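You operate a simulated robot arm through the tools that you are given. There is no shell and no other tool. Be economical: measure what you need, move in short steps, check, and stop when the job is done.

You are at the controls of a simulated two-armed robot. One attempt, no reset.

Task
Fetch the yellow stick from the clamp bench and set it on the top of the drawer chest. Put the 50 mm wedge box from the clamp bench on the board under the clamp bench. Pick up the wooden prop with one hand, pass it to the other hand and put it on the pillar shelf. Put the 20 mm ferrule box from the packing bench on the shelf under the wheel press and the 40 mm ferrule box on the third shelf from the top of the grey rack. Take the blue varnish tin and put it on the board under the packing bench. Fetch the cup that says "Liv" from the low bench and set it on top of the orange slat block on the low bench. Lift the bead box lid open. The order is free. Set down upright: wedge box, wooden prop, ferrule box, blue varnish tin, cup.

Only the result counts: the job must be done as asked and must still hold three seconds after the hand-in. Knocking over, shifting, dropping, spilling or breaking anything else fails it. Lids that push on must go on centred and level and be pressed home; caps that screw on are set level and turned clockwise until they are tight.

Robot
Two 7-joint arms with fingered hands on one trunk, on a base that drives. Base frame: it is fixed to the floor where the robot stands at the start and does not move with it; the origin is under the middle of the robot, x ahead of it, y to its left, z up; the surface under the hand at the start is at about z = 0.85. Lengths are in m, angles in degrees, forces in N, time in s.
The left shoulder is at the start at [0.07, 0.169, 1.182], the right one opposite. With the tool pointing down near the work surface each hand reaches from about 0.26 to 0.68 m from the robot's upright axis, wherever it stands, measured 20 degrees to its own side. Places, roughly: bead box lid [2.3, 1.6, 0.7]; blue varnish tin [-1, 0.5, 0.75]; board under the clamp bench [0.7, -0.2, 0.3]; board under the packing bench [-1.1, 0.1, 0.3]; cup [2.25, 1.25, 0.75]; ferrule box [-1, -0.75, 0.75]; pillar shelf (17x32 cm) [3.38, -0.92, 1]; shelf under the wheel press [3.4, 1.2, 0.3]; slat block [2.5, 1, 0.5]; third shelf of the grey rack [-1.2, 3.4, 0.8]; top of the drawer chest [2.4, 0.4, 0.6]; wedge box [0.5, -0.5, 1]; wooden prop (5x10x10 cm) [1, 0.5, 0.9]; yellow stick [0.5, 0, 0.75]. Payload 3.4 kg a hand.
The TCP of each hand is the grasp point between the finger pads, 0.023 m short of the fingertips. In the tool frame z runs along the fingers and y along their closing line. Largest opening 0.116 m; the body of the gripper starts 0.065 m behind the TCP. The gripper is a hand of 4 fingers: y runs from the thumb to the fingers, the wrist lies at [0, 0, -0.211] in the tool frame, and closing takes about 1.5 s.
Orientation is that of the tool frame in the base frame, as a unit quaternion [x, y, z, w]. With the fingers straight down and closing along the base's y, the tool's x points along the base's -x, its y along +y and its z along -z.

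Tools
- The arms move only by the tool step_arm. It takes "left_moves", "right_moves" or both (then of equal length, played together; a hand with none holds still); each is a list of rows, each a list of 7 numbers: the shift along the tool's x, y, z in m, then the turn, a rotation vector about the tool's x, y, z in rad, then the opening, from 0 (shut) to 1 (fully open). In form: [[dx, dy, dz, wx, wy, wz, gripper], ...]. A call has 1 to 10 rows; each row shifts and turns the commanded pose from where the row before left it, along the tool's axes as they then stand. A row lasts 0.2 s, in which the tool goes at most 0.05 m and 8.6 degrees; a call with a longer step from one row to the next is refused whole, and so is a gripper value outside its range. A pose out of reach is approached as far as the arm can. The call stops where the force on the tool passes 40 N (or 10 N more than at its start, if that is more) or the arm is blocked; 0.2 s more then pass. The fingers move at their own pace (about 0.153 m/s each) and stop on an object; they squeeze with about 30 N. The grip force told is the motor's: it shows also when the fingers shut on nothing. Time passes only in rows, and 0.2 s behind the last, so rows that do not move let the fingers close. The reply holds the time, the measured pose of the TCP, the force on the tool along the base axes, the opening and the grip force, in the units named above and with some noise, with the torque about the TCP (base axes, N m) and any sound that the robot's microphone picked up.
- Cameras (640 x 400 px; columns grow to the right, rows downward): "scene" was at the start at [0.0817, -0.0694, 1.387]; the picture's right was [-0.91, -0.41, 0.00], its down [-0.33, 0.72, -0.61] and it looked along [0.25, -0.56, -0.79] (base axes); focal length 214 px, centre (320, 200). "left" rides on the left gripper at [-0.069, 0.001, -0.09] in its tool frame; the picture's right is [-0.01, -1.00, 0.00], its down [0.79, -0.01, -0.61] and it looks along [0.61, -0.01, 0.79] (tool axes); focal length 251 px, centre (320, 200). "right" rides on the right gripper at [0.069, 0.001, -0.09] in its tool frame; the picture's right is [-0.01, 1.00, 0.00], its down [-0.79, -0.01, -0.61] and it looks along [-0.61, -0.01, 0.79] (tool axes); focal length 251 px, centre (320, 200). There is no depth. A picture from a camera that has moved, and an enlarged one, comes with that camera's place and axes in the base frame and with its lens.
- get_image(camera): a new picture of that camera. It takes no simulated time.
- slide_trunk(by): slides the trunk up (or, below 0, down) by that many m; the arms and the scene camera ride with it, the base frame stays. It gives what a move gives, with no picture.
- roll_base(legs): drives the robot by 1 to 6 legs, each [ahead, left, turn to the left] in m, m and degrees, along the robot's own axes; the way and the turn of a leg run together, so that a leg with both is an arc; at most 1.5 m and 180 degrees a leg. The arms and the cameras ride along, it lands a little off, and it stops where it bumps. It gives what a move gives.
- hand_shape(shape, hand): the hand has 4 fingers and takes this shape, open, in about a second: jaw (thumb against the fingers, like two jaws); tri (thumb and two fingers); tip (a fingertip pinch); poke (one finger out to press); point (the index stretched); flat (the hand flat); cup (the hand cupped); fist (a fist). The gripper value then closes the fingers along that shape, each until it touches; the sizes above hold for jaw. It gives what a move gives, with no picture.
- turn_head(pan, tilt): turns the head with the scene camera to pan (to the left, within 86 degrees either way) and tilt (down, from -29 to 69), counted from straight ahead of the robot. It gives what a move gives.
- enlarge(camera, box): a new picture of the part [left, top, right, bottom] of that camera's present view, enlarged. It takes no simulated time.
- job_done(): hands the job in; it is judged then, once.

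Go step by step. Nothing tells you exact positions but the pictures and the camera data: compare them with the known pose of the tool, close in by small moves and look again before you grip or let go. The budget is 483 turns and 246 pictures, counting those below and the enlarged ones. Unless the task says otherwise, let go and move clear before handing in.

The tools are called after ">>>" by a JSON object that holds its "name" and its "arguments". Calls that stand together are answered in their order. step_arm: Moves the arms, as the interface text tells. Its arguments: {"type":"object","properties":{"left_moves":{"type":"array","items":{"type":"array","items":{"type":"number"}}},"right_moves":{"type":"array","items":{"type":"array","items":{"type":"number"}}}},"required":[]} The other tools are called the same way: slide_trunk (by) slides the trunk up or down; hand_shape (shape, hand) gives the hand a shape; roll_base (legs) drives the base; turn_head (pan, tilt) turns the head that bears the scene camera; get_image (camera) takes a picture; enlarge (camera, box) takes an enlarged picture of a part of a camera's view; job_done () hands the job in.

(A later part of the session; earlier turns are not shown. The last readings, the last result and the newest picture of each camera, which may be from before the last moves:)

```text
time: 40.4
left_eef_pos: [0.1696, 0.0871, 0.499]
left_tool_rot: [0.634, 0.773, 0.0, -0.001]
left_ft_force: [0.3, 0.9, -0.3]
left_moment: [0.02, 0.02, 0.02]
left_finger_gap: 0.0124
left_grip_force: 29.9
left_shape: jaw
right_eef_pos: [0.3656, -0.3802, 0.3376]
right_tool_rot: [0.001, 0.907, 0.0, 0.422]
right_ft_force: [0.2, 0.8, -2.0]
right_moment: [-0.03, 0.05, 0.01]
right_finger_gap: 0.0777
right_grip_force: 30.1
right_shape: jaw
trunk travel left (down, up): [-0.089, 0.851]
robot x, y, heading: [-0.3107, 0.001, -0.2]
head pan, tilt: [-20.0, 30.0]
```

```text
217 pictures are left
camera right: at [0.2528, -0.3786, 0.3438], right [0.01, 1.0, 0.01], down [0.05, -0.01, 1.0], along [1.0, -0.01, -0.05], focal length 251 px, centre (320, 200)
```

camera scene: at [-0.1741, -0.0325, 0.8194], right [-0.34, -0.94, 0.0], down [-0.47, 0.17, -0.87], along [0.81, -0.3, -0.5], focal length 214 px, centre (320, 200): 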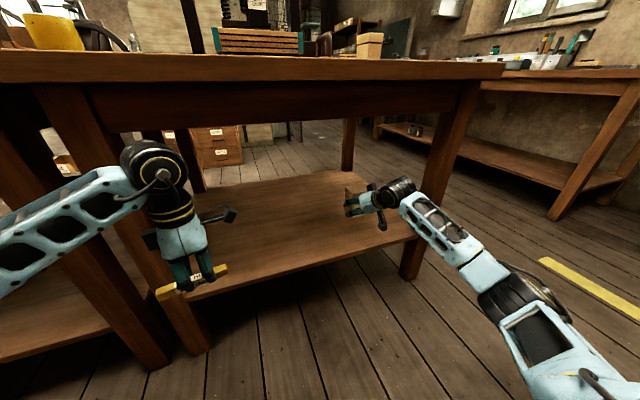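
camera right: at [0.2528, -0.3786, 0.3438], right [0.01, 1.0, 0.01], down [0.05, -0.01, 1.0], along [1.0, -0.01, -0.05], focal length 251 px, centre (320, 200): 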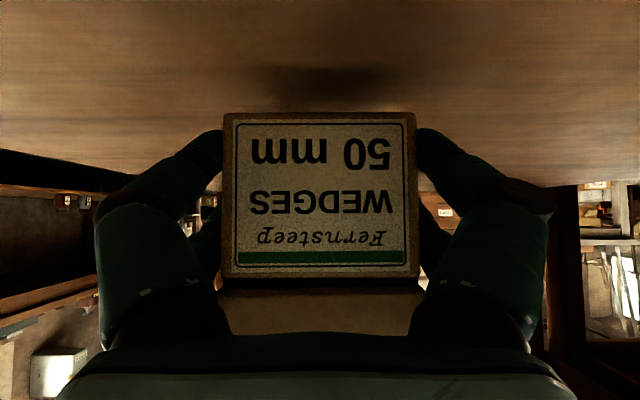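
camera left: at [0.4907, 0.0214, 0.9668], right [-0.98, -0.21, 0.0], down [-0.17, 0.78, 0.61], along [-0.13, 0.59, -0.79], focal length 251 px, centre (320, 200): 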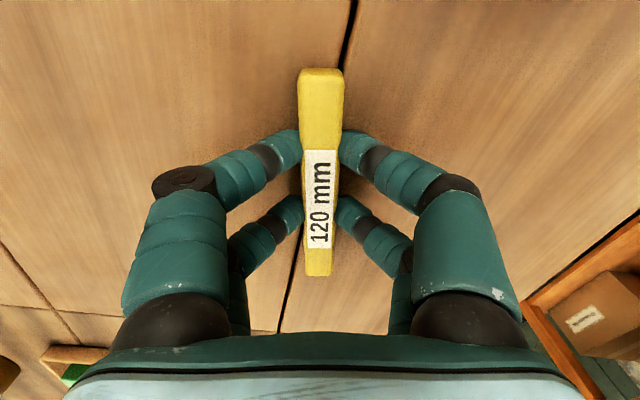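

>>> {"name": "step_arm", "arguments": {"right_moves": [[0.0019, 0, 0.0016, 0, 0, 0, 0], [0.0019, 0, 0.0016, 0, 0, 0, 0]]}}

>>> {"name": "step_arm", "arguments": {"right_moves": [[0.0019, 0, 0.0016, 0, 0, 0, 0], [0.0019, 0, 0.0016, 0, 0, 0, 0]]}}

>>> {"name": "step_arm", "arguments": {"right_moves": [[0.0019, 0, 0.0016, 0, 0, 0, 0], [0, 0, 0, 0, 0, 0, 0]]}}

>>> {"name": "get_image", "arguments": {"camera": "right"}}

```text
time: 41.0
left_eef_pos: [0.1692, 0.0868, 0.4983]
left_tool_rot: [0.635, 0.773, 0.0, -0.001]
left_ft_force: [1.2, 0.6, -0.6]
left_moment: [0.02, 0.0, 0.0]
left_finger_gap: 0.0124
left_grip_force: 29.7
left_shape: jaw
right_eef_pos: [0.3668, -0.3795, 0.3333]
right_tool_rot: [0.0, 0.907, 0.001, 0.421]
right_ft_force: [0.1, -0.1, -1.9]
right_moment: [0.02, 0.01, 0.01]
right_finger_gap: 0.0775
right_grip_force: 29.9
right_shape: jaw
trunk travel left (down, up): [-0.089, 0.851]
robot x, y, heading: [-0.3112, 0.0023, -0.1]
head pan, tilt: [-20.0, 30.0]
```

```text
time: 41.6
left_eef_pos: [0.1694, 0.0876, 0.4979]
left_tool_rot: [0.634, 0.773, 0.0, 0.001]
left_ft_force: [-0.5, 0.4, -0.5]
left_moment: [0.03, -0.02, 0.02]
left_finger_gap: 0.0126
left_grip_force: 30.0
left_shape: jaw
right_eef_pos: [0.3666, -0.3804, 0.3282]
right_tool_rot: [0.001, 0.907, 0.0, 0.421]
right_ft_force: [-0.4, 0.2, -1.5]
right_moment: [0.0, 0.0, 0.01]
right_finger_gap: 0.0775
right_grip_force: 30.2
right_shape: jaw
trunk travel left (down, up): [-0.089, 0.851]
robot x, y, heading: [-0.3069, -0.0019, -0.1]
head pan, tilt: [-20.0, 30.0]
```

```text
time: 42.2
left_eef_pos: [0.1711, 0.0871, 0.4992]
left_tool_rot: [0.634, 0.773, -0.001, 0.0]
left_ft_force: [-0.3, -1.3, 0.2]
left_moment: [-0.01, -0.03, -0.03]
left_finger_gap: 0.0123
left_grip_force: 30.3
left_shape: jaw
right_eef_pos: [0.3659, -0.38, 0.3252]
right_tool_rot: [0.001, 0.907, 0.0, 0.421]
right_ft_force: [-0.7, 0.6, -2.0]
right_moment: [-0.03, -0.01, 0.03]
right_finger_gap: 0.0775
right_grip_force: 29.5
right_shape: jaw
trunk travel left (down, up): [-0.089, 0.851]
robot x, y, heading: [-0.312, 0.001, -0.4]
head pan, tilt: [-20.0, 30.0]
```

```text
216 pictures are left
camera right: at [0.2528, -0.3782, 0.3312], right [0.01, 1.0, 0.01], down [0.05, -0.01, 1.0], along [1.0, -0.01, -0.05], focal length 251 px, centre (320, 200)
```

right: 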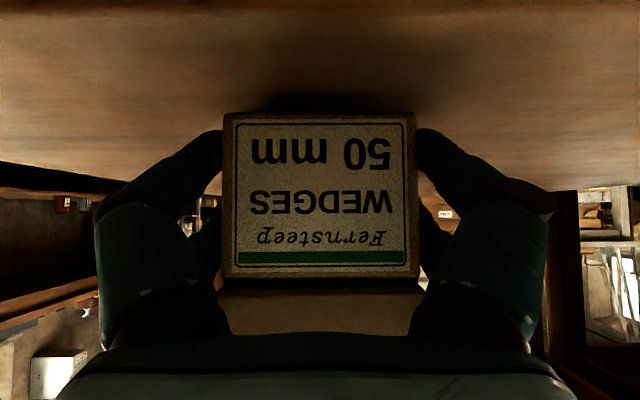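

>>> {"name": "step_arm", "arguments": {"right_moves": [[0.0019, 0, 0.0016, 0, 0, 0, 0], [0.0019, 0, 0.0016, 0, 0, 0, 0]]}}

>>> {"name": "step_arm", "arguments": {"right_moves": [[0.0019, 0, 0.0016, 0, 0, 0, 0], [0, 0, 0, 0, 0, 0, 0]]}}

>>> {"name": "step_arm", "arguments": {"right_moves": [[0.0015, 0, 0.0013, 0, 0, 0, 0], [0, 0, 0, 0, 0, 0, 0]]}}

>>> {"name": "get_image", "arguments": {"camera": "right"}}

```text
time: 42.8
left_eef_pos: [0.1695, 0.087, 0.4984]
left_tool_rot: [0.634, 0.773, 0.0, 0.001]
left_ft_force: [-0.5, -0.5, 0.7]
left_moment: [0.0, 0.03, 0.0]
left_finger_gap: 0.0124
left_grip_force: 30.6
left_shape: jaw
right_eef_pos: [0.3661, -0.3799, 0.3212]
right_tool_rot: [0.001, 0.907, 0.0, 0.42]
right_ft_force: [-0.2, 0.0, -1.2]
right_moment: [0.02, 0.03, -0.03]
right_finger_gap: 0.0774
right_grip_force: 29.8
right_shape: jaw
trunk travel left (down, up): [-0.089, 0.851]
robot x, y, heading: [-0.309, -0.0008, -0.2]
head pan, tilt: [-20.0, 30.0]
```

```text
time: 43.4
left_eef_pos: [0.1693, 0.0878, 0.4981]
left_tool_rot: [0.634, 0.773, -0.001, 0.0]
left_ft_force: [0.2, 0.5, -0.4]
left_moment: [-0.01, 0.0, 0.0]
left_finger_gap: 0.0121
left_grip_force: 30.8
left_shape: jaw
right_eef_pos: [0.3656, -0.3803, 0.3189]
right_tool_rot: [0.0, 0.907, 0.0, 0.421]
right_ft_force: [0.1, -0.1, -2.1]
right_moment: [0.05, 0.04, -0.02]
right_finger_gap: 0.0775
right_grip_force: 29.7
right_shape: jaw
trunk travel left (down, up): [-0.089, 0.851]
robot x, y, heading: [-0.3087, -0.0017, -0.2]
head pan, tilt: [-20.0, 30.0]
```

```text
time: 44.0
left_eef_pos: [0.1682, 0.0877, 0.4983]
left_tool_rot: [0.634, 0.774, 0.001, 0.0]
left_ft_force: [-0.1, 0.4, 0.1]
left_moment: [0.07, 0.02, -0.03]
left_finger_gap: 0.0124
left_grip_force: 29.5
left_shape: jaw
right_eef_pos: [0.3661, -0.3811, 0.3168]
right_tool_rot: [0.0, 0.907, 0.0, 0.421]
right_ft_force: [-0.8, 0.5, -1.2]
right_moment: [-0.03, 0.02, -0.02]
right_finger_gap: 0.0773
right_grip_force: 29.6
right_shape: jaw
trunk travel left (down, up): [-0.089, 0.851]
robot x, y, heading: [-0.3088, 0.0009, -0.2]
head pan, tilt: [-20.0, 30.0]
```

```text
215 pictures are left
camera right: at [0.2528, -0.379, 0.3225], right [0.01, 1.0, 0.01], down [0.05, -0.01, 1.0], along [1.0, -0.01, -0.05], focal length 251 px, centre (320, 200)
```

right: 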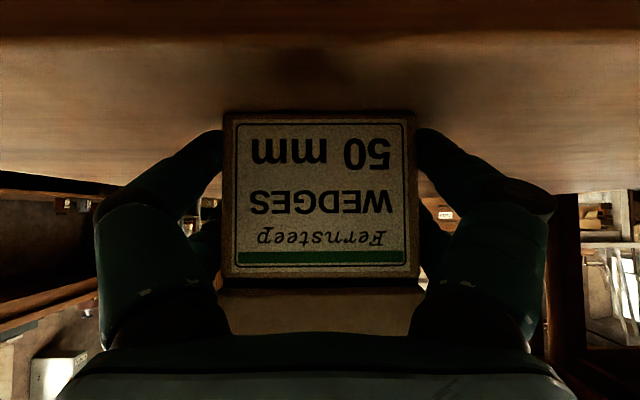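

>>> {"name": "step_arm", "arguments": {"right_moves": [[0.0015, 0, 0.0013, 0, 0, 0, 0], [0.0, 0, 0.0, 0, 0, 0, 0]]}}

>>> {"name": "step_arm", "arguments": {"right_moves": [[0.0015, 0, 0.0013, 0, 0, 0, 0], [0, 0, 0, 0, 0, 0, 0]]}}

>>> {"name": "step_arm", "arguments": {"right_moves": [[0.0015, 0, 0.0013, 0, 0, 0, 0], [0, 0, 0, 0, 0, 0, 0]]}}

>>> {"name": "step_arm", "arguments": {"right_moves": [[0.0015, 0, 0.0013, 0, 0, 0, 0], [0, 0, 0, 0, 0, 0, 0]]}}

```text
time: 44.6
left_eef_pos: [0.168, 0.089, 0.5002]
left_tool_rot: [0.634, 0.773, 0.0, 0.0]
left_ft_force: [0.7, 0.7, -0.1]
left_moment: [0.01, 0.01, 0.01]
left_finger_gap: 0.0123
left_grip_force: 30.2
left_shape: jaw
right_eef_pos: [0.3665, -0.3802, 0.3174]
right_tool_rot: [0.0, 0.907, 0.0, 0.422]
right_ft_force: [0.5, -1.7, 5.4]
right_moment: [-0.03, -0.03, -0.04]
right_finger_gap: 0.0774
right_grip_force: 30.1
right_shape: jaw
trunk travel left (down, up): [-0.089, 0.851]
robot x, y, heading: [-0.3095, -0.0004, -0.1]
head pan, tilt: [-20.0, 30.0]
```

```text
time: 45.2
left_eef_pos: [0.1685, 0.0883, 0.5]
left_tool_rot: [0.634, 0.773, 0.0, 0.001]
left_ft_force: [0.0, -1.0, 1.1]
left_moment: [0.0, 0.01, -0.01]
left_finger_gap: 0.0121
left_grip_force: 30.3
left_shape: jaw
right_eef_pos: [0.3659, -0.3801, 0.3167]
right_tool_rot: [0.0, 0.906, 0.0, 0.423]
right_ft_force: [2.1, -2.2, 12.6]
right_moment: [0.04, -0.08, -0.06]
right_finger_gap: 0.0775
right_grip_force: 29.9
right_shape: jaw
trunk travel left (down, up): [-0.089, 0.851]
robot x, y, heading: [-0.3132, -0.0031, -0.1]
head pan, tilt: [-20.0, 30.0]
```

```text
time: 45.8
left_eef_pos: [0.1694, 0.0882, 0.5007]
left_tool_rot: [0.635, 0.773, 0.0, 0.001]
left_ft_force: [-0.2, 0.0, -0.4]
left_moment: [0.02, 0.01, 0.0]
left_finger_gap: 0.0122
left_grip_force: 30.2
left_shape: jaw
right_eef_pos: [0.3655, -0.3796, 0.3159]
right_tool_rot: [0.0, 0.905, -0.001, 0.425]
right_ft_force: [6.0, -3.3, 20.5]
right_moment: [0.11, -0.18, -0.06]
right_finger_gap: 0.0771
right_grip_force: 29.9
right_shape: jaw
trunk travel left (down, up): [-0.089, 0.851]
robot x, y, heading: [-0.3098, -0.0013, -0.4]
head pan, tilt: [-20.0, 30.0]
```

```text
time: 46.4
left_eef_pos: [0.1677, 0.0892, 0.5007]
left_tool_rot: [0.634, 0.774, 0.0, 0.002]
left_ft_force: [-0.4, 0.1, 0.8]
left_moment: [0.0, 0.01, -0.01]
left_finger_gap: 0.0125
left_grip_force: 29.6
left_shape: jaw
right_eef_pos: [0.3653, -0.3794, 0.3147]
right_tool_rot: [0.0, 0.905, -0.001, 0.425]
right_ft_force: [7.6, -3.9, 31.9]
right_moment: [0.17, -0.29, -0.13]
right_finger_gap: 0.0772
right_grip_force: 30.3
right_shape: jaw
trunk travel left (down, up): [-0.089, 0.851]
robot x, y, heading: [-0.3069, -0.0002, -0.3]
head pan, tilt: [-20.0, 30.0]
```

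>>> {"name": "step_arm", "arguments": {"right_moves": [[-0.003, 0, -0.0026, 0, 0, 0, 0], [0, 0, 0, 0, 0, 0, 0.7], [0, 0, 0, 0, 0, 0, 1], [0, 0, 0, 0, 0, 0, 1], [0, 0, 0, 0, 0, 0, 1]]}}

>>> {"name": "step_arm", "arguments": {"right_moves": [[0, 0, -0.03, 0, 0, 0, 1], [0, 0, -0.04, 0, 0, 0, 1], [0.01, 0, -0.04, 0, 0, 0, 1], [0.01, 0, -0.04, 0, 0, 0, 1], [0, 0, 0, 0, 0, 0, 1]]}}

>>> {"name": "get_image", "arguments": {"camera": "right"}}

```text
time: 47.6
left_eef_pos: [0.1686, 0.087, 0.4972]
left_tool_rot: [0.635, 0.773, -0.001, 0.001]
left_ft_force: [0.2, -0.3, -0.4]
left_moment: [0.0, 0.0, -0.02]
left_finger_gap: 0.0123
left_grip_force: 30.3
left_shape: jaw
right_eef_pos: [0.3647, -0.3791, 0.3111]
right_tool_rot: [0.0, 0.907, 0.0, 0.421]
right_ft_force: [-0.8, -3.6, 4.4]
right_moment: [0.19, -0.04, -0.04]
right_finger_gap: 0.1159
right_grip_force: 0.0
right_shape: jaw
trunk travel left (down, up): [-0.089, 0.851]
robot x, y, heading: [-0.3111, 0.0014, 0.1]
head pan, tilt: [-20.0, 30.0]
```

```text
time: 48.8
left_eef_pos: [0.1687, 0.0871, 0.4991]
left_tool_rot: [0.633, 0.774, 0.0, 0.0]
left_ft_force: [0.0, 1.0, 0.4]
left_moment: [-0.01, 0.0, 0.02]
left_finger_gap: 0.0122
left_grip_force: 30.4
left_shape: jaw
right_eef_pos: [0.2384, -0.3822, 0.3953]
right_tool_rot: [0.001, 0.907, 0.0, 0.421]
right_ft_force: [0.8, -0.1, 1.0]
right_moment: [0.0, -0.02, -0.01]
right_finger_gap: 0.1159
right_grip_force: 0.0
right_shape: jaw
trunk travel left (down, up): [-0.089, 0.851]
robot x, y, heading: [-0.3136, 0.0008, -0.4]
head pan, tilt: [-20.0, 30.0]
```

```text
214 pictures are left
camera right: at [0.1253, -0.3804, 0.4012], right [0.01, 1.0, 0.01], down [0.05, -0.01, 1.0], along [1.0, -0.01, -0.05], focal length 251 px, centre (320, 200)
```

right: 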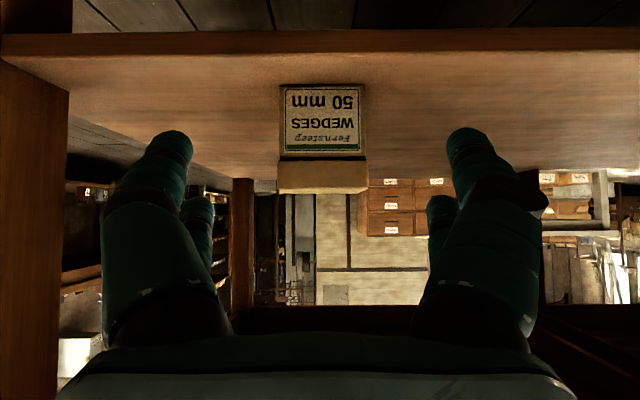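

The wedge box stands on the lower board. Backing off, raising the trunk, and looking for the wooden prop.

>>> {"name": "roll_base", "arguments": {"legs": [[-0.3, 0, 0]]}}

>>> {"name": "slide_trunk", "arguments": {"by": 0.4}}

>>> {"name": "slide_trunk", "arguments": {"by": 0.3}}

>>> {"name": "turn_head", "arguments": {"pan": 30, "tilt": 25}}

>>> {"name": "get_image", "arguments": {"camera": "scene"}}

```text
time: 51.1
left_eef_pos: [-0.1766, 0.0952, 0.5394]
left_tool_rot: [0.628, 0.775, 0.045, 0.049]
left_ft_force: [0.4, 0.4, -0.8]
left_moment: [0.0, 0.04, 0.03]
left_finger_gap: 0.0122
left_grip_force: 30.1
left_shape: jaw
right_eef_pos: [-0.0775, -0.3353, 0.4303]
right_tool_rot: [-0.05, 0.888, 0.036, 0.455]
right_ft_force: [0.7, 0.4, 0.1]
right_moment: [0.0, 0.05, 0.04]
right_finger_gap: 0.1162
right_grip_force: 0.1
right_shape: jaw
trunk travel left (down, up): [-0.089, 0.851]
robot x, y, heading: [-0.6019, -0.0018, -0.0]
head pan, tilt: [-20.0, 30.0]
stopped in leg 1: the robot was blocked; the commanded pose is now the measured one
```

```text
time: 51.5
left_eef_pos: [-0.2001, 0.096, 0.5544]
left_tool_rot: [0.626, 0.774, 0.063, 0.07]
left_ft_force: [0.4, -0.7, -1.0]
left_moment: [0.04, 0.03, 0.02]
left_finger_gap: 0.0122
left_grip_force: 29.4
left_shape: jaw
right_eef_pos: [-0.0908, -0.3374, 0.454]
right_tool_rot: [-0.043, 0.877, 0.036, 0.478]
right_ft_force: [0.3, -0.7, -0.6]
right_moment: [-0.02, -0.02, 0.02]
right_finger_gap: 0.1162
right_grip_force: 0.1
right_shape: jaw
trunk travel left (down, up): [-0.09, 0.85]
robot x, y, heading: [-0.589, 0.0047, -0.0]
head pan, tilt: [-20.0, 30.0]
stopped: the arm was blocked; the commanded pose is now the measured one
```

```text
time: 51.8
left_eef_pos: [-0.2197, 0.0971, 0.5663]
left_tool_rot: [0.624, 0.772, 0.08, 0.089]
left_ft_force: [2.1, -0.4, 0.4]
left_moment: [0.05, 0.06, 0.04]
left_finger_gap: 0.012
left_grip_force: 30.1
left_shape: jaw
right_eef_pos: [-0.1039, -0.3366, 0.4736]
right_tool_rot: [-0.042, 0.866, 0.036, 0.497]
right_ft_force: [-0.2, -0.5, 0.3]
right_moment: [0.0, 0.01, 0.09]
right_finger_gap: 0.116
right_grip_force: 0.0
right_shape: jaw
trunk travel left (down, up): [-0.091, 0.849]
robot x, y, heading: [-0.5888, 0.0, -0.3]
head pan, tilt: [-20.0, 30.0]
stopped: the arm was blocked; the commanded pose is now the measured one
```

```text
time: 53.0
left_eef_pos: [-0.2157, 0.0958, 0.5658]
left_tool_rot: [0.625, 0.772, 0.077, 0.086]
left_ft_force: [-0.5, -0.9, -0.3]
left_moment: [-0.02, 0.0, 0.01]
left_finger_gap: 0.0122
left_grip_force: 29.9
left_shape: jaw
right_eef_pos: [-0.1012, -0.3377, 0.4695]
right_tool_rot: [-0.043, 0.868, 0.037, 0.494]
right_ft_force: [0.9, -0.1, 0.2]
right_moment: [0.01, 0.01, -0.05]
right_finger_gap: 0.116
right_grip_force: 0.0
right_shape: jaw
trunk travel left (down, up): [-0.091, 0.849]
robot x, y, heading: [-0.5869, 0.0018, 0.1]
head pan, tilt: [30.0, 25.0]
```

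```text
213 pictures are left
camera scene: at [-0.4236, 0.0458, 0.8292], right [0.5, -0.87, -0.02], down [-0.4, -0.21, -0.89], along [0.77, 0.45, -0.45], focal length 214 px, centre (320, 200)
```

scene: 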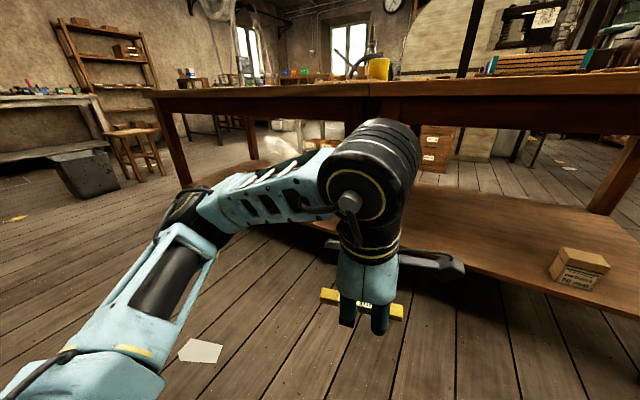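

Something behind blocked the base; I go forward a bit before raising.

>>> {"name": "roll_base", "arguments": {"legs": [[0.15, 0, 0]]}}

>>> {"name": "slide_trunk", "arguments": {"by": 0.4}}

>>> {"name": "slide_trunk", "arguments": {"by": 0.3}}

>>> {"name": "turn_head", "arguments": {"pan": 30, "tilt": 25}}

>>> {"name": "get_image", "arguments": {"camera": "scene"}}

```text
time: 54.3
left_eef_pos: [-0.0749, 0.0947, 0.5656]
left_tool_rot: [0.625, 0.772, 0.076, 0.086]
left_ft_force: [0.5, -0.7, -1.5]
left_moment: [-0.02, 0.02, -0.03]
left_finger_gap: 0.0119
left_grip_force: 30.0
left_shape: jaw
right_eef_pos: [0.0369, -0.3385, 0.4673]
right_tool_rot: [-0.044, 0.867, 0.035, 0.495]
right_ft_force: [0.7, 0.5, -1.3]
right_moment: [-0.02, -0.01, 0.02]
right_finger_gap: 0.1158
right_grip_force: 0.0
right_shape: jaw
trunk travel left (down, up): [-0.091, 0.849]
robot x, y, heading: [-0.4478, 0.0017, 0.0]
head pan, tilt: [30.0, 25.0]
```

```text
time: 58.2
left_eef_pos: [-0.0748, 0.0947, 0.9655]
left_tool_rot: [0.625, 0.772, 0.075, 0.086]
left_ft_force: [-0.8, -1.3, 0.1]
left_moment: [-0.01, -0.01, -0.04]
left_finger_gap: 0.012
left_grip_force: 29.5
left_shape: jaw
right_eef_pos: [0.0379, -0.3382, 0.8691]
right_tool_rot: [-0.044, 0.867, 0.035, 0.496]
right_ft_force: [-1.1, -0.2, -0.4]
right_moment: [0.0, 0.05, 0.01]
right_finger_gap: 0.1159
right_grip_force: 0.1
right_shape: jaw
trunk travel left (down, up): [-0.491, 0.449]
robot x, y, heading: [-0.441, -0.0009, -0.2]
head pan, tilt: [30.0, 25.0]
```

```text
time: 61.2
left_eef_pos: [-0.0738, 0.0955, 1.2663]
left_tool_rot: [0.625, 0.772, 0.076, 0.085]
left_ft_force: [-0.5, 0.3, -0.8]
left_moment: [0.0, -0.02, 0.03]
left_finger_gap: 0.0119
left_grip_force: 30.5
left_shape: jaw
right_eef_pos: [0.0378, -0.3386, 1.1681]
right_tool_rot: [-0.045, 0.867, 0.035, 0.496]
right_ft_force: [0.3, 0.6, -0.3]
right_moment: [0.01, 0.03, -0.03]
right_finger_gap: 0.1161
right_grip_force: 0.1
right_shape: jaw
trunk travel left (down, up): [-0.791, 0.149]
robot x, y, heading: [-0.4427, -0.0002, -0.2]
head pan, tilt: [30.0, 25.0]
```

```text
time: 61.8
left_eef_pos: [-0.0747, 0.0954, 1.2645]
left_tool_rot: [0.626, 0.772, 0.077, 0.085]
left_ft_force: [0.4, 0.5, -0.9]
left_moment: [0.0, 0.03, 0.02]
left_finger_gap: 0.012
left_grip_force: 29.7
left_shape: jaw
right_eef_pos: [0.0392, -0.3392, 1.1677]
right_tool_rot: [-0.045, 0.867, 0.036, 0.496]
right_ft_force: [-0.8, 0.3, -0.2]
right_moment: [0.03, 0.03, -0.02]
right_finger_gap: 0.1158
right_grip_force: 0.0
right_shape: jaw
trunk travel left (down, up): [-0.791, 0.149]
robot x, y, heading: [-0.4422, 0.0015, 0.2]
head pan, tilt: [30.0, 25.0]
```

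```text
212 pictures are left
camera scene: at [-0.3131, 0.0455, 1.5296], right [0.5, -0.87, 0.0], down [-0.37, -0.21, -0.91], along [0.79, 0.45, -0.42], focal length 214 px, centre (320, 200)
```

scene: 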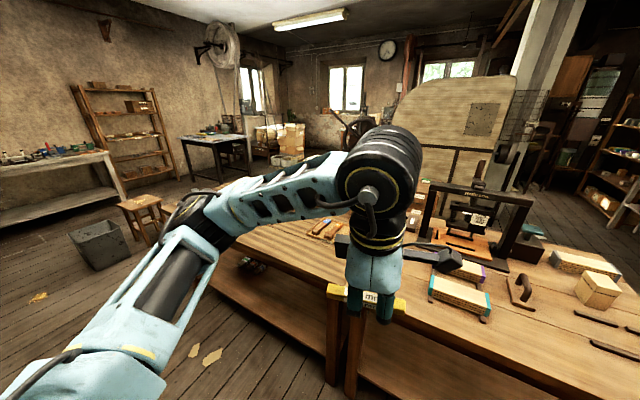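

>>> {"name": "step_arm", "arguments": {"left_moves": [[0.05, 0, 0, 0, 0, 0, 0], [0.05, 0, 0, 0, 0, 0, 0], [0.05, 0, 0, 0, 0, 0, 0], [0.05, 0, 0, 0, 0, 0, 0], [0.05, 0, 0, 0, 0, 0, 0], [0.05, 0, 0, 0, 0, 0, 0]]}}

>>> {"name": "turn_head", "arguments": {"pan": 22, "tilt": 18}}

>>> {"name": "enlarge", "arguments": {"camera": "scene", "box": [160, 100, 480, 300]}}

```text
time: 63.2
left_eef_pos: [-0.1384, 0.3882, 1.257]
left_tool_rot: [0.627, 0.771, 0.076, 0.086]
left_ft_force: [0.1, -0.7, -0.5]
left_moment: [0.03, -0.02, 0.01]
left_finger_gap: 0.0119
left_grip_force: 30.0
left_shape: jaw
right_eef_pos: [0.0357, -0.3381, 1.169]
right_tool_rot: [-0.044, 0.866, 0.035, 0.497]
right_ft_force: [-0.2, -0.3, -0.9]
right_moment: [0.01, -0.01, -0.01]
right_finger_gap: 0.1161
right_grip_force: 0.0
right_shape: jaw
trunk travel left (down, up): [-0.791, 0.149]
robot x, y, heading: [-0.4414, 0.0021, -0.1]
head pan, tilt: [30.0, 25.0]
```

```text
time: 63.9
left_eef_pos: [-0.1368, 0.3877, 1.2552]
left_tool_rot: [0.625, 0.772, 0.076, 0.085]
left_ft_force: [-0.2, -0.2, -0.3]
left_moment: [-0.01, -0.02, 0.01]
left_finger_gap: 0.012
left_grip_force: 29.6
left_shape: jaw
right_eef_pos: [0.0376, -0.339, 1.1679]
right_tool_rot: [-0.044, 0.867, 0.034, 0.496]
right_ft_force: [-0.2, -0.3, 0.6]
right_moment: [-0.02, -0.05, 0.03]
right_finger_gap: 0.116
right_grip_force: 0.1
right_shape: jaw
trunk travel left (down, up): [-0.791, 0.149]
robot x, y, heading: [-0.4423, 0.0044, 0.3]
head pan, tilt: [22.0, 18.0]
```

```text
2.00 times, centred on (320, 200) of scene
camera zoom: at [-0.3067, 0.0344, 1.541], right [0.37, -0.93, 0.0], down [-0.29, -0.12, -0.95], along [0.88, 0.36, -0.31], focal length 429 px, centre (320, 200)
```

zoom: 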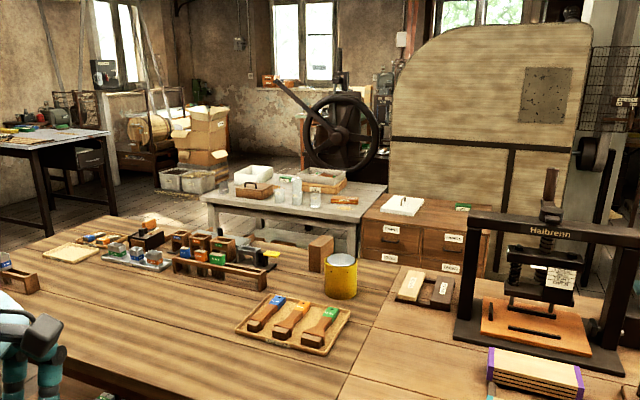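

The prop is the brown block near the yellow cup at about [0.95, 0.54], reachable from behind the bench; drawer chest lies beyond. I take the left route around the bench.

>>> {"name": "roll_base", "arguments": {"legs": [[0.05, 1.0, 0], [0, 1.0, 0]]}}

>>> {"name": "turn_head", "arguments": {"pan": -10, "tilt": 30}}

>>> {"name": "get_image", "arguments": {"camera": "scene"}}

>>> {"name": "turn_head", "arguments": {"pan": 86, "tilt": 30}}

>>> {"name": "get_image", "arguments": {"camera": "scene"}}

```text
time: 73.8
left_eef_pos: [-0.0424, 2.3853, 1.2562]
left_tool_rot: [0.633, 0.766, 0.076, 0.087]
left_ft_force: [0.3, -0.6, 0.0]
left_moment: [0.01, -0.03, 0.03]
left_finger_gap: 0.012
left_grip_force: 30.0
left_shape: jaw
right_eef_pos: [0.118, 1.6554, 1.168]
right_tool_rot: [-0.037, 0.867, 0.031, 0.496]
right_ft_force: [1.1, 0.5, -1.0]
right_moment: [-0.04, -0.01, -0.02]
right_finger_gap: 0.116
right_grip_force: 0.2
right_shape: jaw
trunk travel left (down, up): [-0.791, 0.149]
robot x, y, heading: [-0.3554, 2.0056, -1.1]
head pan, tilt: [22.0, 18.0]
```

```text
time: 74.8
left_eef_pos: [-0.0423, 2.3861, 1.2544]
left_tool_rot: [0.633, 0.765, 0.075, 0.086]
left_ft_force: [0.1, 0.4, 0.3]
left_moment: [0.03, -0.01, -0.05]
left_finger_gap: 0.012
left_grip_force: 30.1
left_shape: jaw
right_eef_pos: [0.118, 1.6559, 1.1681]
right_tool_rot: [-0.036, 0.867, 0.031, 0.496]
right_ft_force: [-0.1, 0.8, 0.3]
right_moment: [-0.01, -0.02, 0.0]
right_finger_gap: 0.1162
right_grip_force: 0.0
right_shape: jaw
trunk travel left (down, up): [-0.791, 0.149]
robot x, y, heading: [-0.3515, 2.0025, -1.1]
head pan, tilt: [-10.0, 30.0]
```

```text
210 pictures are left
camera scene: at [-0.2181, 1.9846, 1.5217], right [-0.19, -0.98, 0.0], down [-0.49, 0.1, -0.87], along [0.85, -0.17, -0.5], focal length 214 px, centre (320, 200)
```

scene: 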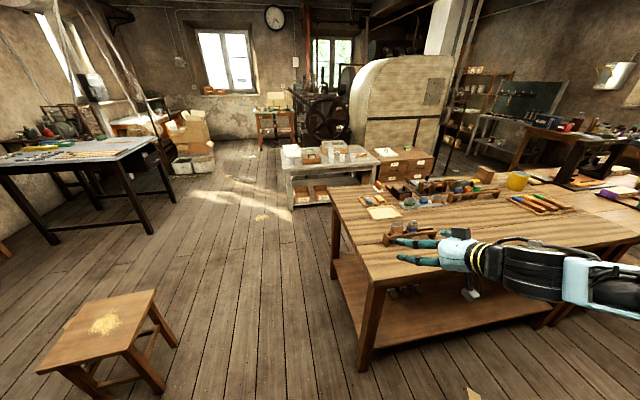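

```text
time: 76.5
left_eef_pos: [-0.0424, 2.3866, 1.2554]
left_tool_rot: [0.633, 0.766, 0.075, 0.086]
left_ft_force: [-0.2, 0.8, 0.1]
left_moment: [0.02, 0.01, 0.03]
left_finger_gap: 0.0118
left_grip_force: 29.5
left_shape: jaw
right_eef_pos: [0.1175, 1.6545, 1.1693]
right_tool_rot: [-0.036, 0.867, 0.03, 0.497]
right_ft_force: [0.0, 0.2, 0.2]
right_moment: [-0.01, -0.01, 0.01]
right_finger_gap: 0.1161
right_grip_force: 0.2
right_shape: jaw
trunk travel left (down, up): [-0.791, 0.149]
robot x, y, heading: [-0.358, 2.003, -1.4]
head pan, tilt: [85.9, 30.0]
```

```text
209 pictures are left
camera scene: at [-0.2985, 2.092, 1.5217], right [1.0, -0.09, 0.0], down [-0.05, -0.5, -0.87], along [0.08, 0.86, -0.5], focal length 214 px, centre (320, 200)
```

scene: 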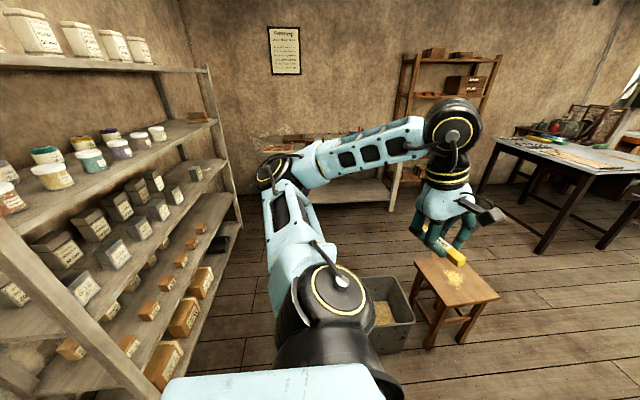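

>>> {"name": "roll_base", "arguments": {"legs": [[0, 0.15, 1.2], [1.0, 0, 0], [0.95, 0, 0], [0, -0.7, 0]]}}

>>> {"name": "turn_head", "arguments": {"pan": -15, "tilt": 40}}

>>> {"name": "get_image", "arguments": {"camera": "scene"}}

```text
time: 90.8
left_eef_pos: [1.9323, 1.8883, 1.2557]
left_tool_rot: [0.622, 0.775, 0.076, 0.086]
left_ft_force: [-0.1, -0.5, -0.8]
left_moment: [-0.04, 0.01, 0.02]
left_finger_gap: 0.0117
left_grip_force: 30.1
left_shape: jaw
right_eef_pos: [2.1131, 1.1642, 1.1692]
right_tool_rot: [-0.05, 0.866, 0.038, 0.496]
right_ft_force: [-0.6, -0.8, 0.0]
right_moment: [-0.02, 0.01, -0.02]
right_finger_gap: 0.1158
right_grip_force: 0.1
right_shape: jaw
trunk travel left (down, up): [-0.791, 0.149]
robot x, y, heading: [1.6249, 1.4945, 0.3]
head pan, tilt: [85.9, 30.0]
```

```text
time: 92.6
left_eef_pos: [1.9324, 1.8877, 1.2569]
left_tool_rot: [0.622, 0.775, 0.075, 0.085]
left_ft_force: [-0.1, -0.6, 0.2]
left_moment: [-0.01, 0.04, 0.01]
left_finger_gap: 0.0118
left_grip_force: 29.7
left_shape: jaw
right_eef_pos: [2.1124, 1.162, 1.1677]
right_tool_rot: [-0.049, 0.866, 0.037, 0.496]
right_ft_force: [0.0, 0.7, 0.2]
right_moment: [-0.01, 0.01, -0.01]
right_finger_gap: 0.1158
right_grip_force: 0.1
right_shape: jaw
trunk travel left (down, up): [-0.791, 0.149]
robot x, y, heading: [1.629, 1.4955, 0.5]
head pan, tilt: [-15.0, 40.0]
```

```text
208 pictures are left
camera scene: at [1.7609, 1.4755, 1.5063], right [-0.25, -0.97, 0.0], down [-0.62, 0.16, -0.77], along [0.74, -0.19, -0.64], focal length 214 px, centre (320, 200)
```

scene: 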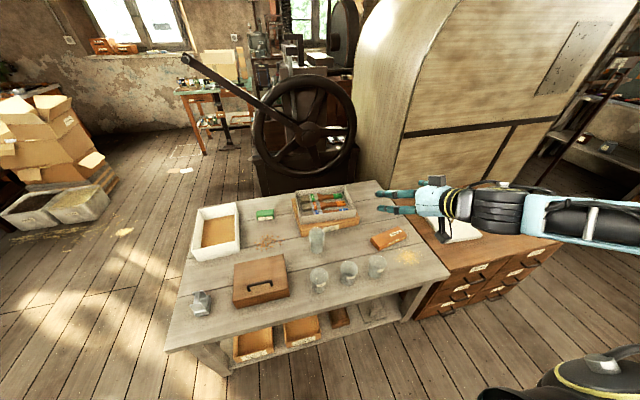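

>>> {"name": "roll_base", "arguments": {"legs": [[0, -0.9, 0]]}}

>>> {"name": "turn_head", "arguments": {"pan": 0, "tilt": 40}}

>>> {"name": "get_image", "arguments": {"camera": "scene"}}

```text
time: 97.4
left_eef_pos: [1.9388, 0.9814, 1.2558]
left_tool_rot: [0.621, 0.775, 0.077, 0.086]
left_ft_force: [-0.2, 0.5, 0.1]
left_moment: [-0.03, -0.01, -0.01]
left_finger_gap: 0.0118
left_grip_force: 29.5
left_shape: jaw
right_eef_pos: [2.1222, 0.2566, 1.1688]
right_tool_rot: [-0.05, 0.866, 0.037, 0.496]
right_ft_force: [0.4, 0.2, -1.2]
right_moment: [0.01, -0.01, 0.02]
right_finger_gap: 0.1161
right_grip_force: 0.0
right_shape: jaw
trunk travel left (down, up): [-0.791, 0.149]
robot x, y, heading: [1.6386, 0.594, 0.9]
head pan, tilt: [-15.0, 40.0]
```

```text
time: 98.1
left_eef_pos: [1.9386, 0.9792, 1.2569]
left_tool_rot: [0.621, 0.776, 0.077, 0.085]
left_ft_force: [-0.8, 0.4, -0.2]
left_moment: [-0.02, 0.03, -0.02]
left_finger_gap: 0.0126
left_grip_force: 30.0
left_shape: jaw
right_eef_pos: [2.1226, 0.2565, 1.1682]
right_tool_rot: [-0.05, 0.866, 0.038, 0.496]
right_ft_force: [0.1, -1.4, 0.1]
right_moment: [0.0, -0.04, -0.01]
right_finger_gap: 0.1159
right_grip_force: 0.1
right_shape: jaw
trunk travel left (down, up): [-0.791, 0.149]
robot x, y, heading: [1.6389, 0.5893, 0.6]
head pan, tilt: [0.0, 40.0]
```

```text
207 pictures are left
camera scene: at [1.7719, 0.5894, 1.5063], right [0.01, -1.0, 0.0], down [-0.64, -0.01, -0.77], along [0.77, 0.01, -0.64], focal length 214 px, centre (320, 200)
```

scene: 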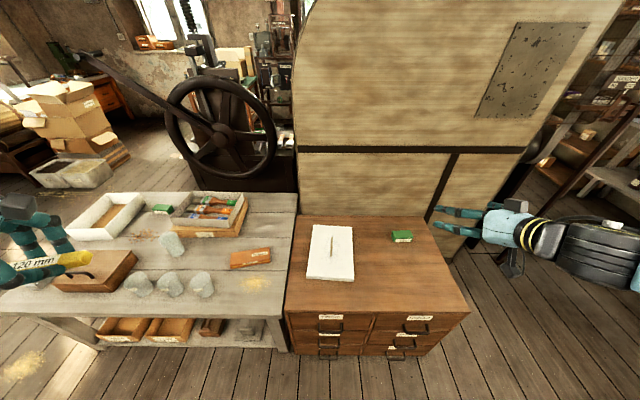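

Free spot on the chest is around [2.29, 0.22]. I move over, lower the trunk, and straighten the left hand.

>>> {"name": "roll_base", "arguments": {"legs": [[0, -0.35, -0.6], [0.08, 0, 0]]}}

>>> {"name": "step_arm", "arguments": {"left_moves": [[0, 0, 0, 0.113, 0.023, 0, 0], [0, 0, 0, 0.113, 0.023, 0, 0], [-0.05, 0.02, 0, 0, 0, 0, 0], [-0.05, 0.02, 0, 0, 0, 0, 0], [-0.05, 0.02, 0, 0, 0, 0, 0], [-0.05, 0.02, 0, 0, 0, 0, 0], [-0.05, 0.02, 0, 0, 0, 0, 0], [-0.04, 0.02, 0, 0, 0, 0, 0], [0, 0, 0, 0, 0, 0, 0]]}}

>>> {"name": "slide_trunk", "arguments": {"by": -0.35}}

>>> {"name": "get_image", "arguments": {"camera": "left"}}

>>> {"name": "get_image", "arguments": {"camera": "scene"}}

```text
time: 101.0
left_eef_pos: [2.0199, 0.6364, 1.2572]
left_tool_rot: [0.625, 0.772, 0.076, 0.088]
left_ft_force: [0.4, -0.3, -0.6]
left_moment: [-0.02, -0.04, -0.03]
left_finger_gap: 0.0121
left_grip_force: 29.8
left_shape: jaw
right_eef_pos: [2.1941, -0.0916, 1.1702]
right_tool_rot: [-0.044, 0.866, 0.034, 0.498]
right_ft_force: [0.2, -0.6, -0.7]
right_moment: [0.0, 0.0, -0.02]
right_finger_gap: 0.1162
right_grip_force: 0.1
right_shape: jaw
trunk travel left (down, up): [-0.791, 0.149]
robot x, y, heading: [1.7139, 0.2494, -0.1]
head pan, tilt: [0.0, 40.0]
```

```text
refused: row 3 steps farther than a row can; nothing moved
```

```text
time: 104.4
left_eef_pos: [2.0253, 0.6359, 0.9061]
left_tool_rot: [0.626, 0.771, 0.076, 0.086]
left_ft_force: [1.2, -0.2, 0.6]
left_moment: [0.0, 0.02, 0.0]
left_finger_gap: 0.0119
left_grip_force: 30.1
left_shape: jaw
right_eef_pos: [2.1983, -0.0924, 0.8173]
right_tool_rot: [-0.044, 0.867, 0.035, 0.496]
right_ft_force: [0.6, -0.2, -0.1]
right_moment: [0.0, -0.01, 0.01]
right_finger_gap: 0.116
right_grip_force: 0.2
right_shape: jaw
trunk travel left (down, up): [-0.441, 0.499]
robot x, y, heading: [1.715, 0.2487, -0.2]
head pan, tilt: [0.0, 40.0]
```

```text
206 pictures are left
camera left: at [2.0165, 0.5668, 0.9947], right [-0.95, -0.21, -0.23], down [-0.31, 0.77, 0.56], along [0.05, 0.6, -0.8], focal length 251 px, centre (320, 200)
```

left: 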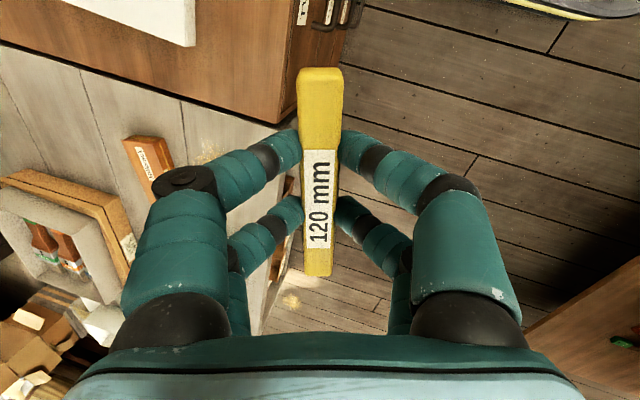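

```text
205 pictures are left
camera scene: at [1.8519, 0.2463, 1.1563], right [0.0, -1.0, 0.0], down [-0.64, 0.0, -0.77], along [0.77, 0.0, -0.64], focal length 214 px, centre (320, 200)
```

scene: 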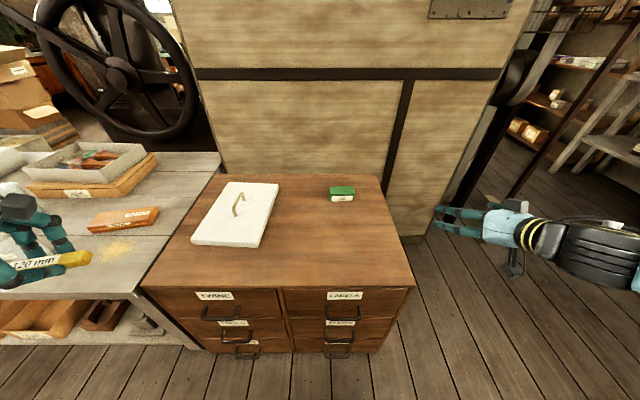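

>>> {"name": "step_arm", "arguments": {"left_moves": [[0, 0, 0, 0.113, 0.023, 0, 0], [0, 0, 0, 0.113, 0.023, 0, 0], [-0.044, 0.018, 0, 0, 0, 0, 0], [-0.044, 0.018, 0, 0, 0, 0, 0], [-0.044, 0.018, 0, 0, 0, 0, 0], [-0.044, 0.018, 0, 0, 0, 0, 0], [-0.044, 0.018, 0, 0, 0, 0, 0], [-0.044, 0.018, 0, 0, 0, 0, 0], [-0.044, 0.018, 0, 0, 0, 0, 0], [-0.044, 0.018, 0, 0, 0, 0, 0]]}}

>>> {"name": "step_arm", "arguments": {"left_moves": [[-0.044, 0.018, 0, 0, 0, 0, 0], [-0.044, 0.018, 0.0, 0, 0, 0, 0], [-0.044, 0.018, 0, 0, 0, 0, 0], [0, 0, 0.05, 0, 0, 0, 0], [0, 0, 0.05, 0, 0, 0, 0], [0, 0, 0.05, 0, 0, 0, 0], [0, 0, 0.03, 0, 0, 0, 0], [0, 0, 0.0, 0, 0, 0, 0]]}}

>>> {"name": "get_image", "arguments": {"camera": "scene"}}

>>> {"name": "get_image", "arguments": {"camera": "left"}}

```text
time: 106.6
left_eef_pos: [2.1941, 0.3853, 0.9075]
left_tool_rot: [0.629, 0.778, 0.004, -0.002]
left_ft_force: [-0.6, 0.1, -0.6]
left_moment: [-0.03, 0.03, -0.01]
left_finger_gap: 0.0118
left_grip_force: 29.8
left_shape: jaw
left hand out of reach, approached as far as the arm can: row 9, 10
right_eef_pos: [2.1974, -0.0918, 0.818]
right_tool_rot: [-0.045, 0.867, 0.035, 0.495]
right_ft_force: [0.5, -0.3, 0.5]
right_moment: [0.03, -0.04, 0.03]
right_finger_gap: 0.116
right_grip_force: 0.2
right_shape: jaw
trunk travel left (down, up): [-0.441, 0.499]
robot x, y, heading: [1.7175, 0.2457, -0.4]
head pan, tilt: [0.0, 40.0]
```

```text
time: 108.4
left_eef_pos: [2.1912, 0.384, 0.713]
left_tool_rot: [0.629, 0.777, 0.002, -0.001]
left_ft_force: [-0.5, -0.7, -0.1]
left_moment: [0.0, 0.0, 0.01]
left_finger_gap: 0.0122
left_grip_force: 29.8
left_shape: jaw
left hand out of reach, approached as far as the arm can: row 1, 2, 3, 7
right_eef_pos: [2.1979, -0.0926, 0.8176]
right_tool_rot: [-0.045, 0.866, 0.036, 0.496]
right_ft_force: [-0.5, -0.3, 0.2]
right_moment: [0.01, -0.05, -0.02]
right_finger_gap: 0.1159
right_grip_force: 0.1
right_shape: jaw
trunk travel left (down, up): [-0.441, 0.499]
robot x, y, heading: [1.7124, 0.2503, -0.3]
head pan, tilt: [0.0, 40.0]
```

```text
204 pictures are left
camera scene: at [1.8522, 0.2462, 1.1563], right [0.0, -1.0, 0.0], down [-0.64, 0.0, -0.77], along [0.77, 0.0, -0.64], focal length 214 px, centre (320, 200)
```

scene: 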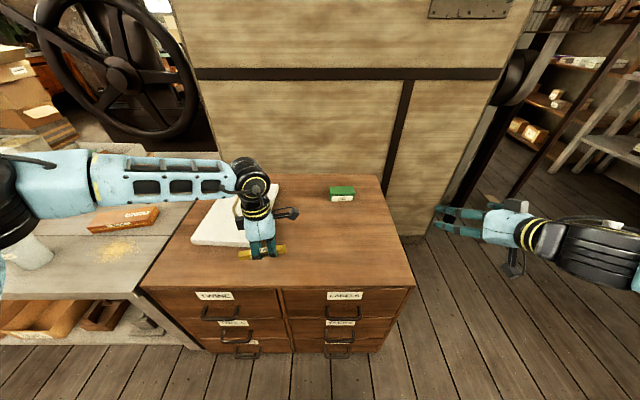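

```text
203 pictures are left
camera left: at [2.2048, 0.316, 0.801], right [-0.98, -0.22, 0.0], down [-0.17, 0.77, 0.61], along [-0.13, 0.6, -0.79], focal length 251 px, centre (320, 200)
```

left: 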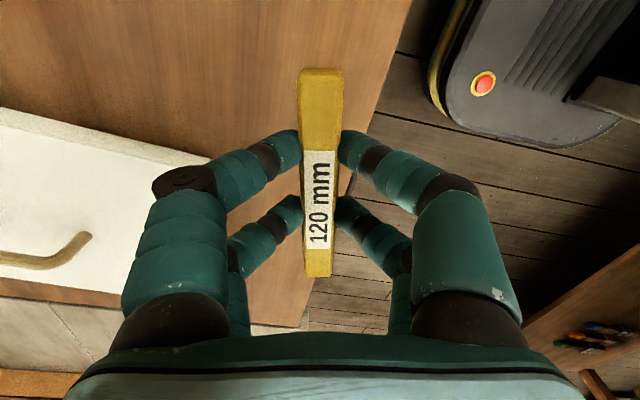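

>>> {"name": "roll_base", "arguments": {"legs": [[0, -0.17, 0], [0.09, 0, 0]]}}

>>> {"name": "get_image", "arguments": {"camera": "scene"}}

>>> {"name": "get_image", "arguments": {"camera": "left"}}

```text
time: 110.6
left_eef_pos: [2.2828, 0.2159, 0.7115]
left_tool_rot: [0.63, 0.776, 0.003, -0.001]
left_ft_force: [-0.3, -0.6, -0.2]
left_moment: [0.01, 0.03, 0.04]
left_finger_gap: 0.0119
left_grip_force: 29.7
left_shape: jaw
right_eef_pos: [2.2871, -0.2601, 0.8181]
right_tool_rot: [-0.044, 0.867, 0.034, 0.495]
right_ft_force: [0.3, 0.1, -0.6]
right_moment: [0.03, 0.0, 0.02]
right_finger_gap: 0.1161
right_grip_force: 0.0
right_shape: jaw
trunk travel left (down, up): [-0.441, 0.499]
robot x, y, heading: [1.8091, 0.0822, -0.1]
head pan, tilt: [0.0, 40.0]
```

```text
202 pictures are left
camera scene: at [1.9427, 0.0782, 1.1562], right [0.0, -1.0, 0.0], down [-0.64, 0.0, -0.77], along [0.77, 0.0, -0.64], focal length 214 px, centre (320, 200)
```

scene: 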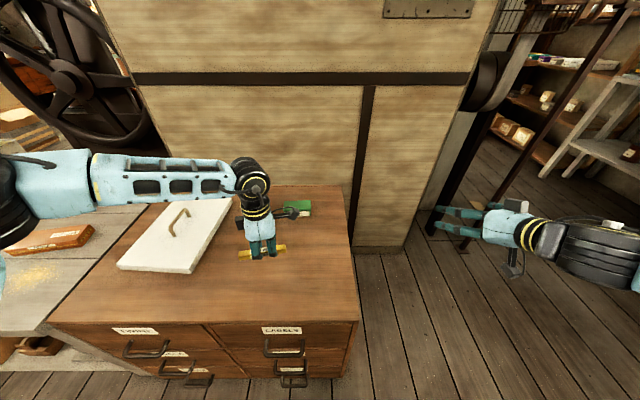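

```text
201 pictures are left
camera left: at [2.2953, 0.1472, 0.801], right [-0.98, -0.21, 0.0], down [-0.17, 0.77, 0.61], along [-0.13, 0.6, -0.79], focal length 251 px, centre (320, 200)
```

left: 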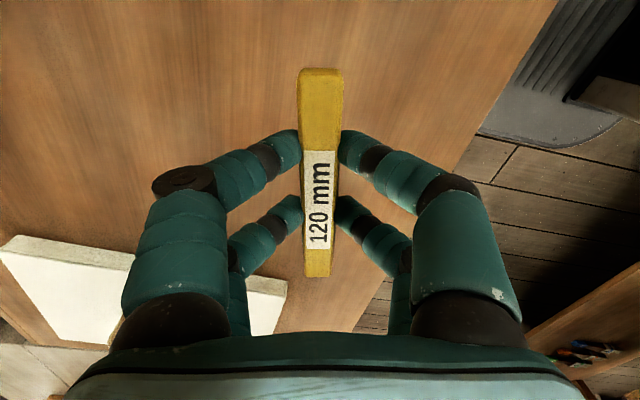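

>>> {"name": "step_arm", "arguments": {"left_moves": [[0, 0, 0.04, 0, 0, 0, 0], [0, 0, 0.03, 0, 0, 0, 0], [0, 0, 0.005, 0, 0, 0, 0], [0, 0, 0, 0, 0, 0, 0]]}}

>>> {"name": "step_arm", "arguments": {"left_moves": [[0, 0, 0.004, 0, 0, 0, 0], [0, 0, 0, 0, 0, 0, 0]]}}

>>> {"name": "step_arm", "arguments": {"left_moves": [[0, 0, 0.004, 0, 0, 0, 0], [0, 0, 0, 0, 0, 0, 0]]}}

>>> {"name": "get_image", "arguments": {"camera": "left"}}

```text
time: 111.6
left_eef_pos: [2.2659, 0.2359, 0.6517]
left_tool_rot: [0.63, 0.777, 0.002, -0.001]
left_ft_force: [-0.5, 0.4, 0.3]
left_moment: [-0.01, 0.0, 0.02]
left_finger_gap: 0.012
left_grip_force: 29.8
left_shape: jaw
left hand out of reach, approached as far as the arm can: row 1, 2
right_eef_pos: [2.2863, -0.2601, 0.8178]
right_tool_rot: [-0.044, 0.867, 0.035, 0.495]
right_ft_force: [-0.7, 0.1, -0.1]
right_moment: [-0.01, 0.0, 0.03]
right_finger_gap: 0.1158
right_grip_force: 0.1
right_shape: jaw
trunk travel left (down, up): [-0.441, 0.499]
robot x, y, heading: [1.8044, 0.0799, -0.3]
head pan, tilt: [0.0, 40.0]
```

```text
time: 112.2
left_eef_pos: [2.2663, 0.2374, 0.6491]
left_tool_rot: [0.63, 0.777, 0.002, -0.001]
left_ft_force: [-0.2, -0.9, -0.8]
left_moment: [0.06, 0.03, 0.0]
left_finger_gap: 0.0122
left_grip_force: 29.5
left_shape: jaw
left hand out of reach, approached as far as the arm can: row 1
right_eef_pos: [2.2864, -0.2606, 0.8181]
right_tool_rot: [-0.044, 0.867, 0.035, 0.496]
right_ft_force: [-0.7, -0.2, 0.0]
right_moment: [0.01, -0.02, 0.01]
right_finger_gap: 0.1159
right_grip_force: 0.1
right_shape: jaw
trunk travel left (down, up): [-0.441, 0.499]
robot x, y, heading: [1.8048, 0.0816, -0.1]
head pan, tilt: [0.0, 40.0]
```

```text
time: 112.8
left_eef_pos: [2.264, 0.2393, 0.6458]
left_tool_rot: [0.629, 0.777, 0.003, -0.002]
left_ft_force: [-0.5, -1.1, 0.2]
left_moment: [-0.01, -0.03, -0.02]
left_finger_gap: 0.0119
left_grip_force: 30.1
left_shape: jaw
right_eef_pos: [2.2872, -0.2601, 0.8177]
right_tool_rot: [-0.044, 0.867, 0.034, 0.495]
right_ft_force: [-0.3, 0.3, -0.3]
right_moment: [0.0, 0.0, 0.01]
right_finger_gap: 0.1162
right_grip_force: 0.1
right_shape: jaw
trunk travel left (down, up): [-0.441, 0.499]
robot x, y, heading: [1.8072, 0.0805, -0.5]
head pan, tilt: [0.0, 40.0]
```

```text
200 pictures are left
camera left: at [2.2767, 0.1714, 0.7345], right [-0.98, -0.21, 0.0], down [-0.17, 0.77, 0.61], along [-0.13, 0.6, -0.79], focal length 251 px, centre (320, 200)
```

left: 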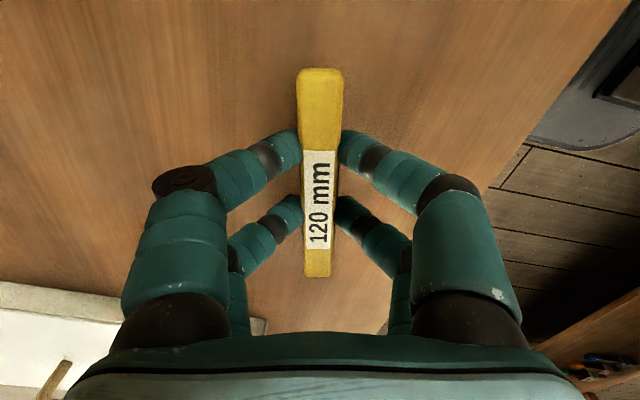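

>>> {"name": "slide_trunk", "arguments": {"by": -0.015}}

>>> {"name": "slide_trunk", "arguments": {"by": -0.005}}

>>> {"name": "get_image", "arguments": {"camera": "left"}}

```text
time: 113.4
left_eef_pos: [2.2647, 0.2395, 0.6302]
left_tool_rot: [0.63, 0.777, 0.003, -0.001]
left_ft_force: [-0.3, 1.1, 0.2]
left_moment: [-0.02, 0.01, -0.04]
left_finger_gap: 0.0121
left_grip_force: 30.1
left_shape: jaw
right_eef_pos: [2.2864, -0.2605, 0.8041]
right_tool_rot: [-0.044, 0.866, 0.034, 0.497]
right_ft_force: [0.1, 0.2, 0.2]
right_moment: [0.01, -0.03, 0.0]
right_finger_gap: 0.1159
right_grip_force: 0.0
right_shape: jaw
trunk travel left (down, up): [-0.426, 0.514]
robot x, y, heading: [1.8079, 0.0786, -0.3]
head pan, tilt: [0.0, 40.0]
```

```text
time: 114.0
left_eef_pos: [2.264, 0.2396, 0.627]
left_tool_rot: [0.63, 0.776, 0.002, -0.001]
left_ft_force: [0.0, -0.7, 2.9]
left_moment: [-0.03, 0.01, 0.03]
left_finger_gap: 0.0122
left_grip_force: 30.0
left_shape: jaw
right_eef_pos: [2.2864, -0.2611, 0.7999]
right_tool_rot: [-0.043, 0.867, 0.034, 0.496]
right_ft_force: [0.7, -0.2, -0.7]
right_moment: [-0.01, -0.03, 0.02]
right_finger_gap: 0.1161
right_grip_force: 0.2
right_shape: jaw
trunk travel left (down, up): [-0.421, 0.519]
robot x, y, heading: [1.8085, 0.0799, -0.2]
head pan, tilt: [0.0, 40.0]
```

```text
199 pictures are left
camera left: at [2.2767, 0.1714, 0.7147], right [-0.98, -0.21, 0.0], down [-0.17, 0.77, 0.61], along [-0.13, 0.6, -0.79], focal length 251 px, centre (320, 200)
```

left: 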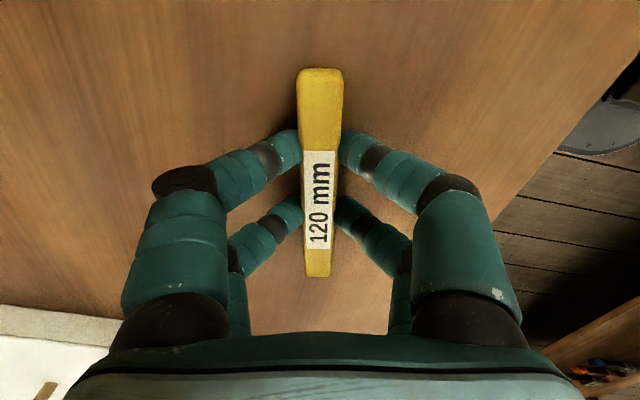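

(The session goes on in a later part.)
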